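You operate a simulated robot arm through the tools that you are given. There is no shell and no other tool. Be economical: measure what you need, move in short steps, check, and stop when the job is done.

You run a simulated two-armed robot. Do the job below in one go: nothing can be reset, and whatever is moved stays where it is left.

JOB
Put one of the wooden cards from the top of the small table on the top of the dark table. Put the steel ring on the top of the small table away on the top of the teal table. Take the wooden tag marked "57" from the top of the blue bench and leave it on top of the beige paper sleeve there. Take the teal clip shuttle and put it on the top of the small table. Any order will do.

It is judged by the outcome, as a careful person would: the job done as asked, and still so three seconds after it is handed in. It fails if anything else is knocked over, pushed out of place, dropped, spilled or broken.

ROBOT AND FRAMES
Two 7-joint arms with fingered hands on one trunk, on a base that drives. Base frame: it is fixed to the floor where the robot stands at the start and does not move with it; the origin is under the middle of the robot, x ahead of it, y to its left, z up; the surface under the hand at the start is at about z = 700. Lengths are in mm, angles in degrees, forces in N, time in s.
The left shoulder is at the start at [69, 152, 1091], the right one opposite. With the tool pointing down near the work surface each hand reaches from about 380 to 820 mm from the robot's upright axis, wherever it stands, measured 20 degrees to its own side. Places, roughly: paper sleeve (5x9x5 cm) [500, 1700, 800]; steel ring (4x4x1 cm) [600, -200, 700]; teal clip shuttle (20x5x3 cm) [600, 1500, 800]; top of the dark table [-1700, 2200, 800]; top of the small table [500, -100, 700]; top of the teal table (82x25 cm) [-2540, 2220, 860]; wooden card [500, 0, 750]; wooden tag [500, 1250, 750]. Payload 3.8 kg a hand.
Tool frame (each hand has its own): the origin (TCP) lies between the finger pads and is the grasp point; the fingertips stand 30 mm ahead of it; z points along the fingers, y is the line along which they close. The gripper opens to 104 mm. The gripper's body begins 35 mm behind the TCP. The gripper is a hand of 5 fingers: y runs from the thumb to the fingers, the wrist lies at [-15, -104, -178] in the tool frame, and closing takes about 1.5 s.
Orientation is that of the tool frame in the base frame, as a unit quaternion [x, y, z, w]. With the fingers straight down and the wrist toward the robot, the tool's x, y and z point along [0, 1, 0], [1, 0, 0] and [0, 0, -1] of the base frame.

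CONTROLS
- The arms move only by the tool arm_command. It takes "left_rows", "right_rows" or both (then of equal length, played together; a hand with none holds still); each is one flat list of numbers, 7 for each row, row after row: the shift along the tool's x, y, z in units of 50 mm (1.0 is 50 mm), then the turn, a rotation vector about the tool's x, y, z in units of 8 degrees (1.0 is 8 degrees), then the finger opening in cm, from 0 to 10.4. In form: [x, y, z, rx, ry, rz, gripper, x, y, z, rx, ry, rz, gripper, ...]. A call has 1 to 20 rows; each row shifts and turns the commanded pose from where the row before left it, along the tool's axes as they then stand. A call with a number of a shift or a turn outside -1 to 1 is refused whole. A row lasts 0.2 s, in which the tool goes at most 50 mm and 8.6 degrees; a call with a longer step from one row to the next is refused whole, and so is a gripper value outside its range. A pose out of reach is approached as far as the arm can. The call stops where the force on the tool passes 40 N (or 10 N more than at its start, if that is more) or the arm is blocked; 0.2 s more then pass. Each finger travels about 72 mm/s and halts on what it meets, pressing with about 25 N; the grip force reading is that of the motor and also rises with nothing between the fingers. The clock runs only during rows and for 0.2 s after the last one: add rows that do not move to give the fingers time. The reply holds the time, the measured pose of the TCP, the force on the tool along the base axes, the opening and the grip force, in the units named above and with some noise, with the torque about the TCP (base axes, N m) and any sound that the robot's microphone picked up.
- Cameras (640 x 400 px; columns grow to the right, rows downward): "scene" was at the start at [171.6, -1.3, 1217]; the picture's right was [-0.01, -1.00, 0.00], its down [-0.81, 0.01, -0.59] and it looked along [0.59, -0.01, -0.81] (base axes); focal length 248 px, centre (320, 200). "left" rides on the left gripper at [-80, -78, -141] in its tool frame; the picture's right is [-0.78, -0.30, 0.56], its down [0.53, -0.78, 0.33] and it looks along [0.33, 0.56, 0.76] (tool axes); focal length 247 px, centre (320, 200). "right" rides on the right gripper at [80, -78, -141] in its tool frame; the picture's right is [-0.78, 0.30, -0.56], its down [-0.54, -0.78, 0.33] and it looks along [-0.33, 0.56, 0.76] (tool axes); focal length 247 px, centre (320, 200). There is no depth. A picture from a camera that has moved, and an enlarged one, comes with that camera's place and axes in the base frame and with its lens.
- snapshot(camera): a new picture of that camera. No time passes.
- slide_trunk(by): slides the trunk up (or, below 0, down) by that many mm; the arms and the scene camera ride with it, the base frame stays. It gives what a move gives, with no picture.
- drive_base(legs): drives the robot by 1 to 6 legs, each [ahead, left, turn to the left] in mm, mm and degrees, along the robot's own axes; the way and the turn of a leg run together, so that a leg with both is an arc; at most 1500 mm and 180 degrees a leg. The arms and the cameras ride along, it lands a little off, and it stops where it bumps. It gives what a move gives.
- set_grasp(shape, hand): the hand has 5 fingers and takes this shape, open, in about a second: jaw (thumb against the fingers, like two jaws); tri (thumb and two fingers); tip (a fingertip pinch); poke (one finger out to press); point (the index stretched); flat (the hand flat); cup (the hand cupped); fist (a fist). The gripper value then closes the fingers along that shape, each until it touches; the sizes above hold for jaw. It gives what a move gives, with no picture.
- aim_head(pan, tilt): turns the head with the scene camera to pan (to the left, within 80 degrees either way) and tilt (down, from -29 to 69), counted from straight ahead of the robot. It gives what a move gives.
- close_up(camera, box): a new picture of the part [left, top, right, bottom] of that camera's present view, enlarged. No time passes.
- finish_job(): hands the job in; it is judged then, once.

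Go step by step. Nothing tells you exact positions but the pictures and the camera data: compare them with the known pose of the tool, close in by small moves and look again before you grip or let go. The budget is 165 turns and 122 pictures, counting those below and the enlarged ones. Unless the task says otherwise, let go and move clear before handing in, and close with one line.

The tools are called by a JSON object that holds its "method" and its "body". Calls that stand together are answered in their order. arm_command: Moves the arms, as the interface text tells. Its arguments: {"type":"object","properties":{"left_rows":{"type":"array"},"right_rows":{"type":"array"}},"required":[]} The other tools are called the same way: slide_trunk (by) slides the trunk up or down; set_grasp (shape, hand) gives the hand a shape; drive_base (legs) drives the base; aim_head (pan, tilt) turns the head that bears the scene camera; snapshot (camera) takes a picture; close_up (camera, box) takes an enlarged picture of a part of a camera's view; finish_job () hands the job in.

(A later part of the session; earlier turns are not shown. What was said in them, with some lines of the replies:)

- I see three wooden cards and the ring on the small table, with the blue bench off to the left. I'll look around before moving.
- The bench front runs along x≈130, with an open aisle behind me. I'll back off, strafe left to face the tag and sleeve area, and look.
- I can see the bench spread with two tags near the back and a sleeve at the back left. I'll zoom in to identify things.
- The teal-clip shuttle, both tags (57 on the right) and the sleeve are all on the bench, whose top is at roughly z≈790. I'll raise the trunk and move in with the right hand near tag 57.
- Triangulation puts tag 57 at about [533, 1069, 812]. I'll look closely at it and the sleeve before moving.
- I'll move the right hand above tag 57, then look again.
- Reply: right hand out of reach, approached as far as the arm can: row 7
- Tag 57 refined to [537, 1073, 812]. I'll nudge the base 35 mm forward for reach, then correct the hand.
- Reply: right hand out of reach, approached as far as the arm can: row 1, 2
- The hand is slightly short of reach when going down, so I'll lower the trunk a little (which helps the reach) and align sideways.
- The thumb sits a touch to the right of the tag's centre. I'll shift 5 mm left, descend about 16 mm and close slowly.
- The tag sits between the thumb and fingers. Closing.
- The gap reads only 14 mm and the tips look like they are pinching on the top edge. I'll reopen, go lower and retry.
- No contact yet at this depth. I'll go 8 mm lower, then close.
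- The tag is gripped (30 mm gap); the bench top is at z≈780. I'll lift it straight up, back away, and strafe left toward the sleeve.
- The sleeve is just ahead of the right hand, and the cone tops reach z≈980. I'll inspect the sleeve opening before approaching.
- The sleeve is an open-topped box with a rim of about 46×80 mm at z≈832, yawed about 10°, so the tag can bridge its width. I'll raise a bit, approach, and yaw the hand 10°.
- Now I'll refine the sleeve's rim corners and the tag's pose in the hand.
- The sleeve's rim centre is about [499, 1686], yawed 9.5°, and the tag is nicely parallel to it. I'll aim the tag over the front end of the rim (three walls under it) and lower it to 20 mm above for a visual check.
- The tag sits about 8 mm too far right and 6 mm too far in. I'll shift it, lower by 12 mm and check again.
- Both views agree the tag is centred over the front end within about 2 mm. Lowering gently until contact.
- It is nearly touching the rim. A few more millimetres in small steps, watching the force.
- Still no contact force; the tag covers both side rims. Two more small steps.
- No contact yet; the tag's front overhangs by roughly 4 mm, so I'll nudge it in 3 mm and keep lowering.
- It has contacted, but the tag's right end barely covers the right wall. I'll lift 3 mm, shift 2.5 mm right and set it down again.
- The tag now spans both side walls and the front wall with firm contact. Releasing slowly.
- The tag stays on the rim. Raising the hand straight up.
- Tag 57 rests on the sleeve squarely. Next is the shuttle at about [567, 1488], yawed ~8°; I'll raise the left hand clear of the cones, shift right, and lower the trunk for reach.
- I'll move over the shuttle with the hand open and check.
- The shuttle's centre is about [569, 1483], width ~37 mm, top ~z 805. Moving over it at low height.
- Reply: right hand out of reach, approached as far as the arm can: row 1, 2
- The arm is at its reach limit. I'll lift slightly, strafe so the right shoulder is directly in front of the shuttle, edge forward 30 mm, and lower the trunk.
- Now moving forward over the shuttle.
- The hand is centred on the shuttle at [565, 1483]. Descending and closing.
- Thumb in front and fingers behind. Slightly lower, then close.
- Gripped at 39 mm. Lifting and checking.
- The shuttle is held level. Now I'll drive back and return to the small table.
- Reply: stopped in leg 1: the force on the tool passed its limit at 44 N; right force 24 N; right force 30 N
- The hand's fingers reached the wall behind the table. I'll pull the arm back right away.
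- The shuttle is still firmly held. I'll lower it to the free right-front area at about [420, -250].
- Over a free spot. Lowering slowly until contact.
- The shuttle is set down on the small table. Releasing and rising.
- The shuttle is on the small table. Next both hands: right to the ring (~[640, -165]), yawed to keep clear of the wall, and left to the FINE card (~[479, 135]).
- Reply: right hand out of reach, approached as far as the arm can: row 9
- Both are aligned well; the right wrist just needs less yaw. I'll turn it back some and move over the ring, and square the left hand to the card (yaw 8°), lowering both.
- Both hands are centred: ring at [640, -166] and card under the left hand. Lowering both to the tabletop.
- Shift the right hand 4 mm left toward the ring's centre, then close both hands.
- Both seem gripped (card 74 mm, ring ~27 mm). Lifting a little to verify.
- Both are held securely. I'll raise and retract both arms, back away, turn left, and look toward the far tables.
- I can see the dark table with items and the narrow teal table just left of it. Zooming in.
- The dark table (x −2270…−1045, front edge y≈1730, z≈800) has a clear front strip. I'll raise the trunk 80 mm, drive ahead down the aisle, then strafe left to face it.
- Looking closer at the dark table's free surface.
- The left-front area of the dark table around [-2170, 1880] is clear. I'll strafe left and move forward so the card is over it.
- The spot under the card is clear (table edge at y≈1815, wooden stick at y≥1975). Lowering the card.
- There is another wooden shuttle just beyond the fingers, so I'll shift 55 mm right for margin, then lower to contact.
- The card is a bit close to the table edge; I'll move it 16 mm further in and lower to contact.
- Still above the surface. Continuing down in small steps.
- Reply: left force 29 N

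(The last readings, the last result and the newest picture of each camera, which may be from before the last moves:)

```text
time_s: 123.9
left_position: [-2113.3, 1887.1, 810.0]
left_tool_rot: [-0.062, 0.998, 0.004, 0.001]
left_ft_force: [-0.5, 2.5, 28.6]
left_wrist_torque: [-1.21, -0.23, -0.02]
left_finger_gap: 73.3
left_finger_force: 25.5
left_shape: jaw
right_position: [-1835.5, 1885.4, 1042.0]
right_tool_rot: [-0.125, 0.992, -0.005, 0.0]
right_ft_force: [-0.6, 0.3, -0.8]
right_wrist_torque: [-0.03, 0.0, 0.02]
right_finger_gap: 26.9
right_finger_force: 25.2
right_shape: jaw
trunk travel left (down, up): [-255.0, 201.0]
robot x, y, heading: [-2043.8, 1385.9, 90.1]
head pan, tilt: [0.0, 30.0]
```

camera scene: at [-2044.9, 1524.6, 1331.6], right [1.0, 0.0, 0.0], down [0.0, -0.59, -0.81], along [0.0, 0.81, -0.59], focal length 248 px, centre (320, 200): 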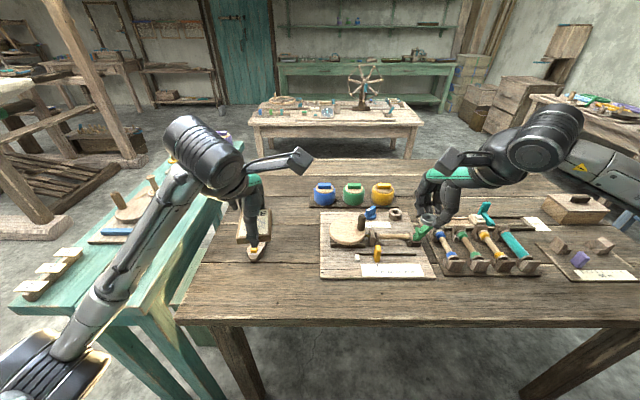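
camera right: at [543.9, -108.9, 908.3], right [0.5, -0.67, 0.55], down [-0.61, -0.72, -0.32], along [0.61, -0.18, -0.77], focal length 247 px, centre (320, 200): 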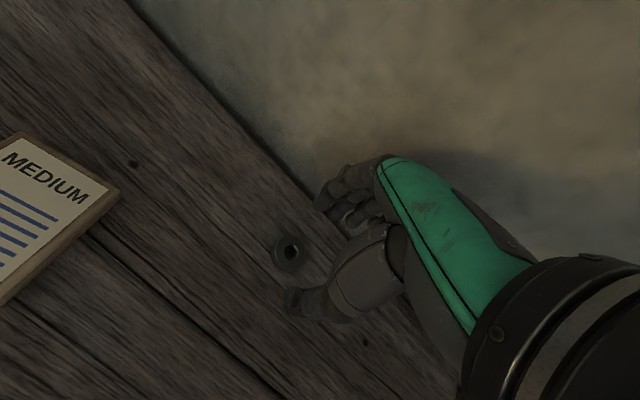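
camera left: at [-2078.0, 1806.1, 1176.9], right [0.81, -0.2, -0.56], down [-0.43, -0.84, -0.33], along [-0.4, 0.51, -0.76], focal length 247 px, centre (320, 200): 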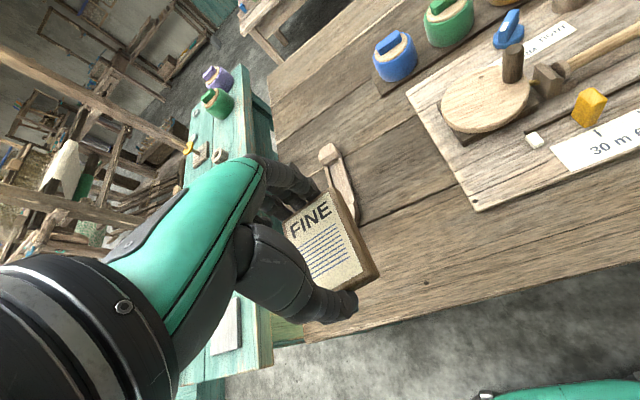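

Contact at table z≈780. Easing up 3 mm and releasing.

{"method": "arm_command", "body": {"left_rows": [0, 0, -0.06, 0, 0, 0, 6, 0, 0, 0, 0, 0, 0, 7.4, 0, 0, 0, 0, 0, 0, 8.0, 0, 0, 0, 0, 0, 0, 8.6, 0, 0, 0, 0, 0, 0, 9.2, 0, 0, 0, 0, 0, 0, 9.4, 0, 0, -0.3, 0, 0, 0, 9.4, 0, 0, -0.7, 0, 0, 0, 9.4, 0, 0, -0.9, 0, 0, 0, 9.4, 0, 0, -0.9, 0, 0, 0, 9.4, 0, 0, -0.9, 0, 0, 0, 9.4]}}

{"method": "snapshot", "body": {"camera": "left"}}

{"method": "snapshot", "body": {"camera": "scene"}}

```text
time_s: 126.3
left_position: [-2116.2, 1886.4, 993.4]
left_tool_rot: [-0.062, 0.998, 0.0, 0.0]
left_ft_force: [0.5, 1.0, -0.1]
left_wrist_torque: [0.01, 0.01, 0.01]
left_finger_gap: 93.9
left_finger_force: 0.1
left_shape: jaw
right_position: [-1833.8, 1886.8, 1039.8]
right_tool_rot: [-0.124, 0.992, -0.007, 0.0]
right_ft_force: [-0.7, -0.3, -0.8]
right_wrist_torque: [-0.02, -0.01, 0.01]
right_finger_gap: 26.5
right_finger_force: 24.9
right_shape: jaw
trunk travel left (down, up): [-255.0, 201.0]
robot x, y, heading: [-2043.3, 1389.3, 90.2]
head pan, tilt: [0.0, 30.0]
```

```text
31 pictures are left
camera left: at [-2027.0, 1819.6, 1134.2], right [0.81, -0.2, -0.56], down [-0.44, -0.84, -0.33], along [-0.4, 0.51, -0.76], focal length 247 px, centre (320, 200)
```

left: 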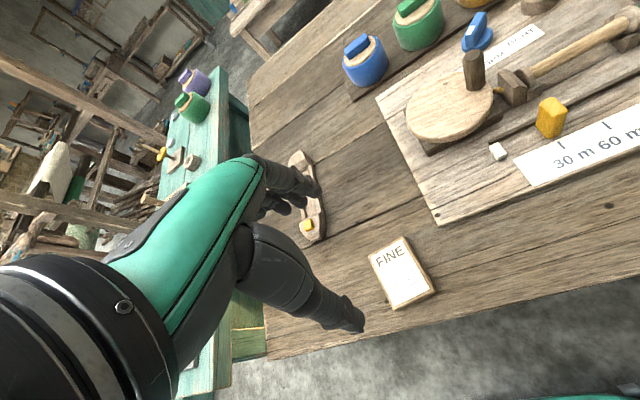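

```text
30 pictures are left
camera scene: at [-2044.3, 1524.9, 1331.5], right [1.0, 0.0, 0.0], down [0.0, -0.59, -0.81], along [0.0, 0.81, -0.59], focal length 248 px, centre (320, 200)
```

scene: 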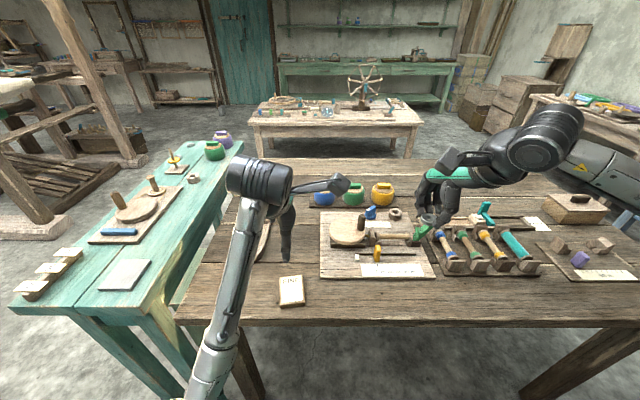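

The FINE card rests on the dark table. Now the ring: I'll retract the left hand, then strafe left so the right hand faces the free right strip of the teal table near [-2410, 1925].

{"method": "arm_command", "body": {"left_rows": [0, -0.65, -0.7, 0, 0, 0, 9.4, 0, -0.65, -0.7, 0, 0, 0, 9.4, 0, -0.65, -0.7, 0, 0, 0, 9.4]}}

{"method": "drive_base", "body": {"legs": [[0, 560, 0]]}}

{"method": "snapshot", "body": {"camera": "scene"}}

{"method": "snapshot", "body": {"camera": "right"}}

```text
time_s: 127.3
left_position: [-2137.2, 1837.1, 1073.1]
left_tool_rot: [-0.084, 0.993, 0.07, -0.046]
left_ft_force: [-0.1, 0.1, 0.4]
left_wrist_torque: [0.06, -0.01, 0.0]
left_finger_gap: 93.9
left_finger_force: 0.1
left_shape: jaw
left hand out of reach, approached as far as the arm can: row 2, 3
right_position: [-1834.5, 1887.5, 1040.0]
right_tool_rot: [-0.125, 0.992, -0.006, 0.0]
right_ft_force: [-0.4, -0.9, -0.3]
right_wrist_torque: [-0.02, -0.04, -0.01]
right_finger_gap: 26.5
right_finger_force: 25.1
right_shape: jaw
trunk travel left (down, up): [-255.0, 201.0]
robot x, y, heading: [-2041.4, 1384.2, 90.1]
head pan, tilt: [0.0, 30.0]
stopped in row 3 (left hand): the arm was blocked; the commanded pose is now the measured one
```

```text
time_s: 130.5
left_position: [-2695.7, 1839.7, 1072.5]
left_tool_rot: [-0.078, 0.993, 0.069, -0.046]
left_ft_force: [0.1, -0.2, 0.5]
left_wrist_torque: [-0.01, -0.05, 0.0]
left_finger_gap: 93.7
left_finger_force: 0.1
left_shape: jaw
right_position: [-2392.8, 1886.3, 1039.7]
right_tool_rot: [-0.12, 0.993, -0.006, 0.0]
right_ft_force: [-0.7, 0.3, -0.7]
right_wrist_torque: [0.01, -0.03, -0.03]
right_finger_gap: 27.0
right_finger_force: 24.3
right_shape: jaw
trunk travel left (down, up): [-255.0, 201.0]
robot x, y, heading: [-2611.1, 1386.9, 89.6]
head pan, tilt: [0.0, 30.0]
```

```text
29 pictures are left
camera scene: at [-2607.3, 1526.8, 1331.5], right [1.0, -0.01, 0.0], down [-0.01, -0.59, -0.81], along [0.01, 0.81, -0.59], focal length 248 px, centre (320, 200)
```

scene: 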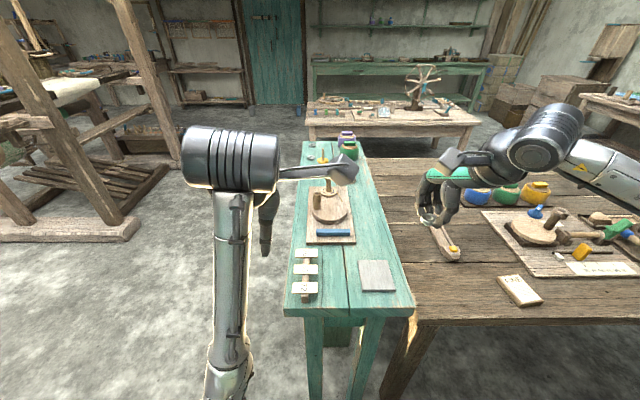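

```text
28 pictures are left
camera right: at [-2453.5, 1795.2, 1181.8], right [0.68, 0.48, 0.55], down [0.71, -0.63, -0.32], along [0.19, 0.61, -0.77], focal length 247 px, centre (320, 200)
```

right: 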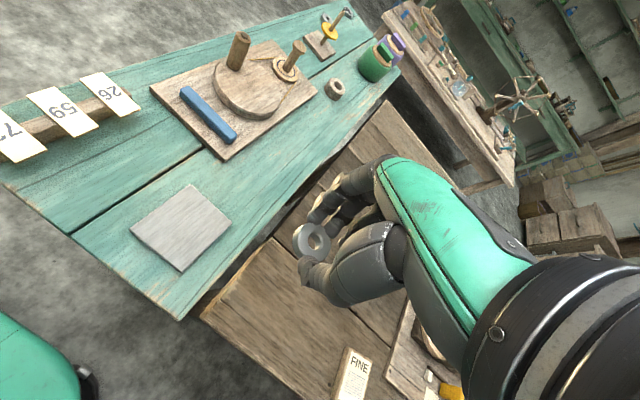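

The teal table spans x −2674…−2400 with its near edge at y≈1812. The free strip right of the wheel board near [-2452, 2020] suits the ring; moving there high first.

{"method": "arm_command", "body": {"right_rows": [0.13, 0.72, 0.3, 0, 0, 0, 2, 0.13, 0.72, 0.4, 0, 0, 0, 2, 0.13, 0.72, 0.5, 0, 0, 0, 2, 0.12, 0.72, 0.6, 0, 0, 0, 2, 0, 0, 0, 0, 0, 0, 2]}}

{"method": "snapshot", "body": {"camera": "scene"}}

{"method": "snapshot", "body": {"camera": "right"}}

```text
time_s: 131.7
left_position: [-2695.6, 1837.6, 1072.2]
left_tool_rot: [-0.078, 0.993, 0.07, -0.046]
left_ft_force: [0.3, -0.1, -0.2]
left_wrist_torque: [0.03, 0.02, 0.03]
left_finger_gap: 94.1
left_finger_force: 0.2
left_shape: jaw
right_position: [-2451.7, 2019.4, 949.7]
right_tool_rot: [-0.12, 0.993, -0.006, -0.001]
right_ft_force: [-0.9, -1.0, -0.3]
right_wrist_torque: [0.01, 0.0, -0.01]
right_finger_gap: 26.7
right_finger_force: 25.1
right_shape: jaw
trunk travel left (down, up): [-255.0, 201.0]
robot x, y, heading: [-2610.1, 1388.7, 89.4]
head pan, tilt: [0.0, 30.0]
```

```text
27 pictures are left
camera scene: at [-2607.2, 1526.0, 1331.6], right [1.0, -0.01, 0.0], down [-0.01, -0.59, -0.81], along [0.01, 0.81, -0.59], focal length 248 px, centre (320, 200)
```

scene: 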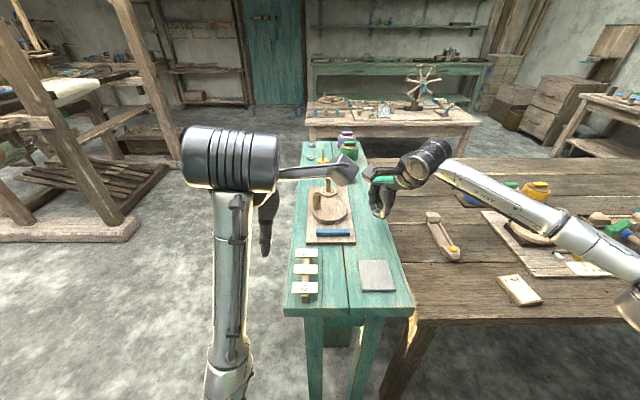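

```text
26 pictures are left
camera right: at [-2512.8, 1926.8, 1090.8], right [0.68, 0.48, 0.55], down [0.71, -0.63, -0.32], along [0.19, 0.61, -0.77], focal length 247 px, centre (320, 200)
```

right: 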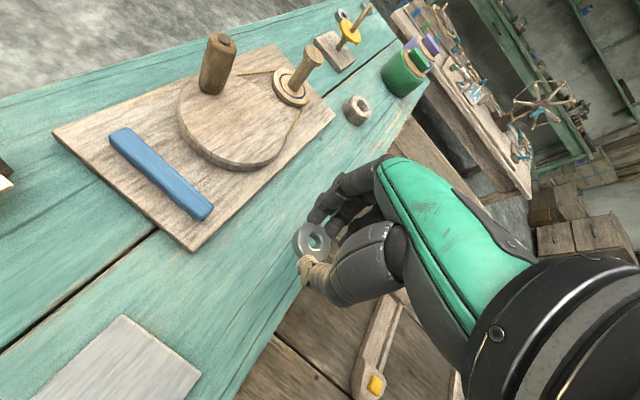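

The gap between the board (x=-2515) and the edge (x=-2414) is centred at -2465; I'll shift 13 mm left and lower.

{"method": "arm_command", "body": {"right_rows": [0.26, 0.06, 0.3, 0, 0, 0, 2, 0, 0, 0.4, 0, 0, 0, 2, 0, 0, 0.2, 0, 0, 0, 2, 0, 0, 0.1, 0, 0, 0, 2, 0, 0, 0, 0, 0, 0, 2]}}

{"method": "close_up", "body": {"camera": "right", "box": [200, 120, 440, 340]}}

```text
time_s: 132.9
left_position: [-2695.5, 1840.6, 1072.2]
left_tool_rot: [-0.079, 0.993, 0.069, -0.045]
left_ft_force: [-0.1, 0.2, 0.0]
left_wrist_torque: [-0.02, -0.02, 0.01]
left_finger_gap: 93.7
left_finger_force: 0.1
left_shape: jaw
right_position: [-2465.1, 2017.8, 897.6]
right_tool_rot: [-0.12, 0.993, -0.007, 0.0]
right_ft_force: [-0.3, 0.9, -0.2]
right_wrist_torque: [-0.04, -0.05, -0.02]
right_finger_gap: 26.8
right_finger_force: 25.0
right_shape: jaw
trunk travel left (down, up): [-255.0, 201.0]
robot x, y, heading: [-2609.2, 1388.5, 89.6]
head pan, tilt: [0.0, 30.0]
```

```text
1.82 times, centred on (320, 230) of right
camera zoom: at [-2525.8, 1925.7, 1039.5], right [0.68, 0.48, 0.55], down [0.71, -0.63, -0.32], along [0.19, 0.61, -0.77], focal length 449 px, centre (320, 146)
```

zoom: 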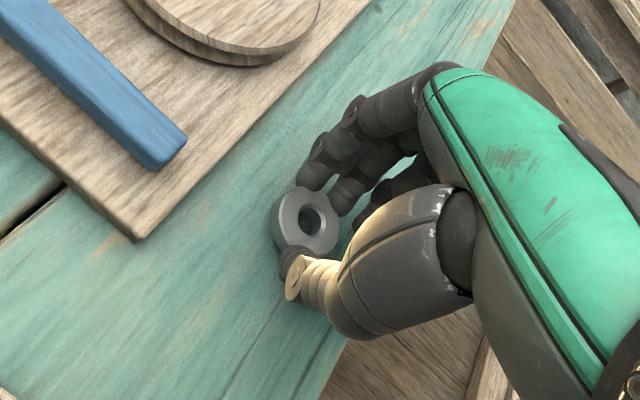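

Good clear spot under the ring. Lowering in small steps to contact.

{"method": "arm_command", "body": {"right_rows": [0, 0, 0.08, 0, 0, 0, 2, 0, 0, 0.06, 0, 0, 0, 2, 0, 0, 0.06, 0, 0, 0, 2, 0, 0, 0.05, 0, 0, 0, 2, 0, 0, 0, 0, 0, 0, 2]}}

```text
time_s: 134.1
left_position: [-2696.4, 1837.4, 1073.9]
left_tool_rot: [-0.079, 0.993, 0.071, -0.045]
left_ft_force: [0.2, 0.4, 0.6]
left_wrist_torque: [-0.01, 0.02, 0.03]
left_finger_gap: 94.0
left_finger_force: 0.2
left_shape: jaw
right_position: [-2464.9, 2017.7, 890.2]
right_tool_rot: [-0.12, 0.993, -0.003, 0.0]
right_ft_force: [2.1, 4.0, 18.9]
right_wrist_torque: [0.5, 0.19, -0.05]
right_finger_gap: 26.8
right_finger_force: 25.0
right_shape: jaw
trunk travel left (down, up): [-255.0, 201.0]
robot x, y, heading: [-2609.4, 1391.3, 89.7]
head pan, tilt: [0.0, 30.0]
```

Contact at z≈860. Easing up slightly and releasing, then lifting away.

{"method": "arm_command", "body": {"right_rows": [0, 0, -0.06, 0, 0, 0, 2.4, 0, 0, 0, 0, 0, 0, 3.0, 0, 0, 0, 0, 0, 0, 3.8, 0, 0, 0, 0, 0, 0, 4.6, 0, 0, 0, 0, 0, 0, 5.4, 0, 0, 0, 0, 0, 0, 5.4, 0, 0, -0.3, 0, 0, 0, 5.4, 0, 0, -0.7, 0, 0, 0, 5.4, 0, 0, -0.9, 0, 0, 0, 5.4, 0, 0, -0.9, 0, 0, 0, 5.4]}}

{"method": "snapshot", "body": {"camera": "right"}}

{"method": "snapshot", "body": {"camera": "scene"}}

```text
time_s: 136.3
left_position: [-2696.2, 1839.2, 1073.1]
left_tool_rot: [-0.079, 0.993, 0.069, -0.046]
left_ft_force: [-0.2, -1.0, -0.5]
left_wrist_torque: [0.0, -0.04, 0.0]
left_finger_gap: 93.8
left_finger_force: 0.0
left_shape: jaw
right_position: [-2466.1, 2018.8, 1029.9]
right_tool_rot: [-0.12, 0.993, -0.007, 0.0]
right_ft_force: [0.0, 0.6, -0.1]
right_wrist_torque: [0.02, 0.03, 0.02]
right_finger_gap: 53.6
right_finger_force: 0.0
right_shape: jaw
trunk travel left (down, up): [-255.0, 201.0]
robot x, y, heading: [-2607.9, 1388.6, 89.5]
head pan, tilt: [0.0, 30.0]
```

```text
24 pictures are left
camera right: at [-2526.6, 1927.9, 1171.7], right [0.68, 0.48, 0.55], down [0.71, -0.63, -0.32], along [0.19, 0.61, -0.77], focal length 247 px, centre (320, 200)
```

right: 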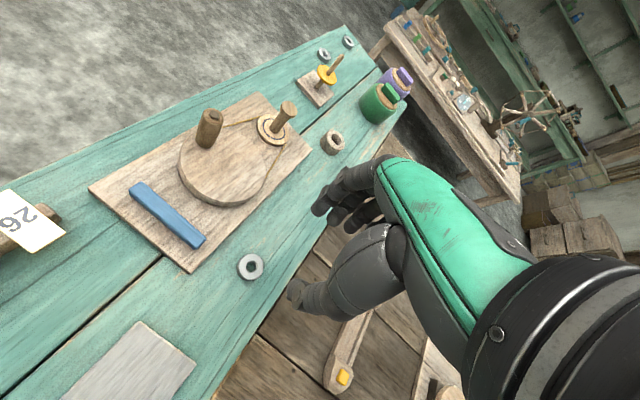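

```text
23 pictures are left
camera scene: at [-2608.0, 1526.5, 1331.5], right [1.0, -0.01, 0.0], down [0.0, -0.59, -0.81], along [0.01, 0.81, -0.59], focal length 248 px, centre (320, 200)
```

scene: 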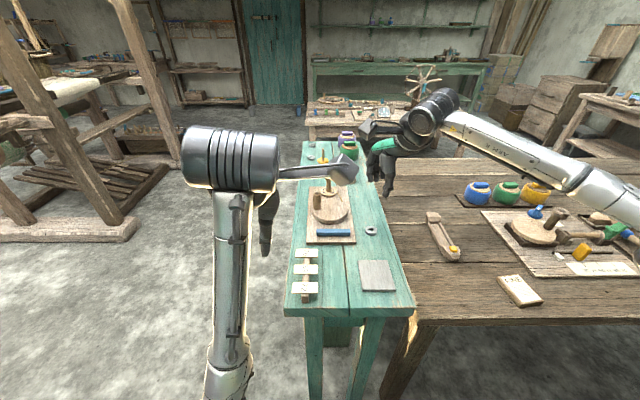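

The ring rests on the teal table and the card on the dark table. I'll back away clear before handing in.

{"method": "drive_base", "body": {"legs": [[-230, 0, 0]]}}

{"method": "snapshot", "body": {"camera": "scene"}}

```text
time_s: 138.0
left_position: [-2696.6, 1611.4, 1071.8]
left_tool_rot: [-0.076, 0.994, 0.068, -0.045]
left_ft_force: [-1.3, -0.4, 0.0]
left_wrist_torque: [0.01, -0.02, 0.0]
left_finger_gap: 93.8
left_finger_force: 0.1
left_shape: jaw
right_position: [-2466.2, 1791.1, 1029.5]
right_tool_rot: [-0.118, 0.993, -0.007, 0.0]
right_ft_force: [-1.1, 1.0, 0.0]
right_wrist_torque: [-0.03, 0.06, 0.0]
right_finger_gap: 53.5
right_finger_force: 0.0
right_shape: jaw
trunk travel left (down, up): [-255.0, 201.0]
robot x, y, heading: [-2611.7, 1163.3, 89.3]
head pan, tilt: [0.0, 30.0]
```

```text
22 pictures are left
camera scene: at [-2609.4, 1297.5, 1331.4], right [1.0, -0.01, 0.0], down [-0.01, -0.59, -0.81], along [0.01, 0.81, -0.59], focal length 248 px, centre (320, 200)
```

scene: 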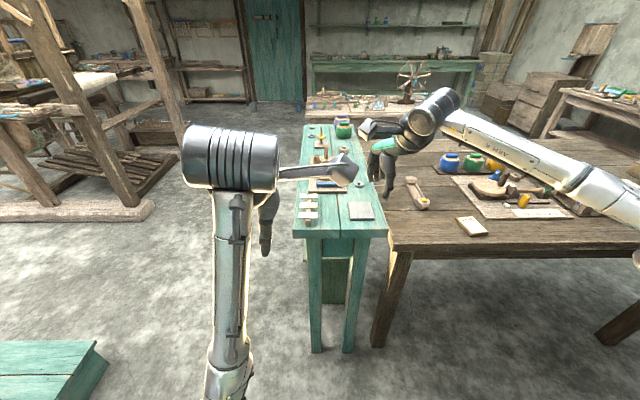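

Everything is in place and the hands are clear, so I am handing in.

{"method": "finish_job", "body": {}}

```text
The job is handed in.
```

I finished all four parts and handed the job in: the FINE card is on the dark table, the ring is on the teal table, tag 57 is on the paper sleeve, and the teal-clip shuttle is on the small table. While I carried the shuttle, the right hand bumped the wall behind the small table, but nothing fell or moved out of place that I could see.
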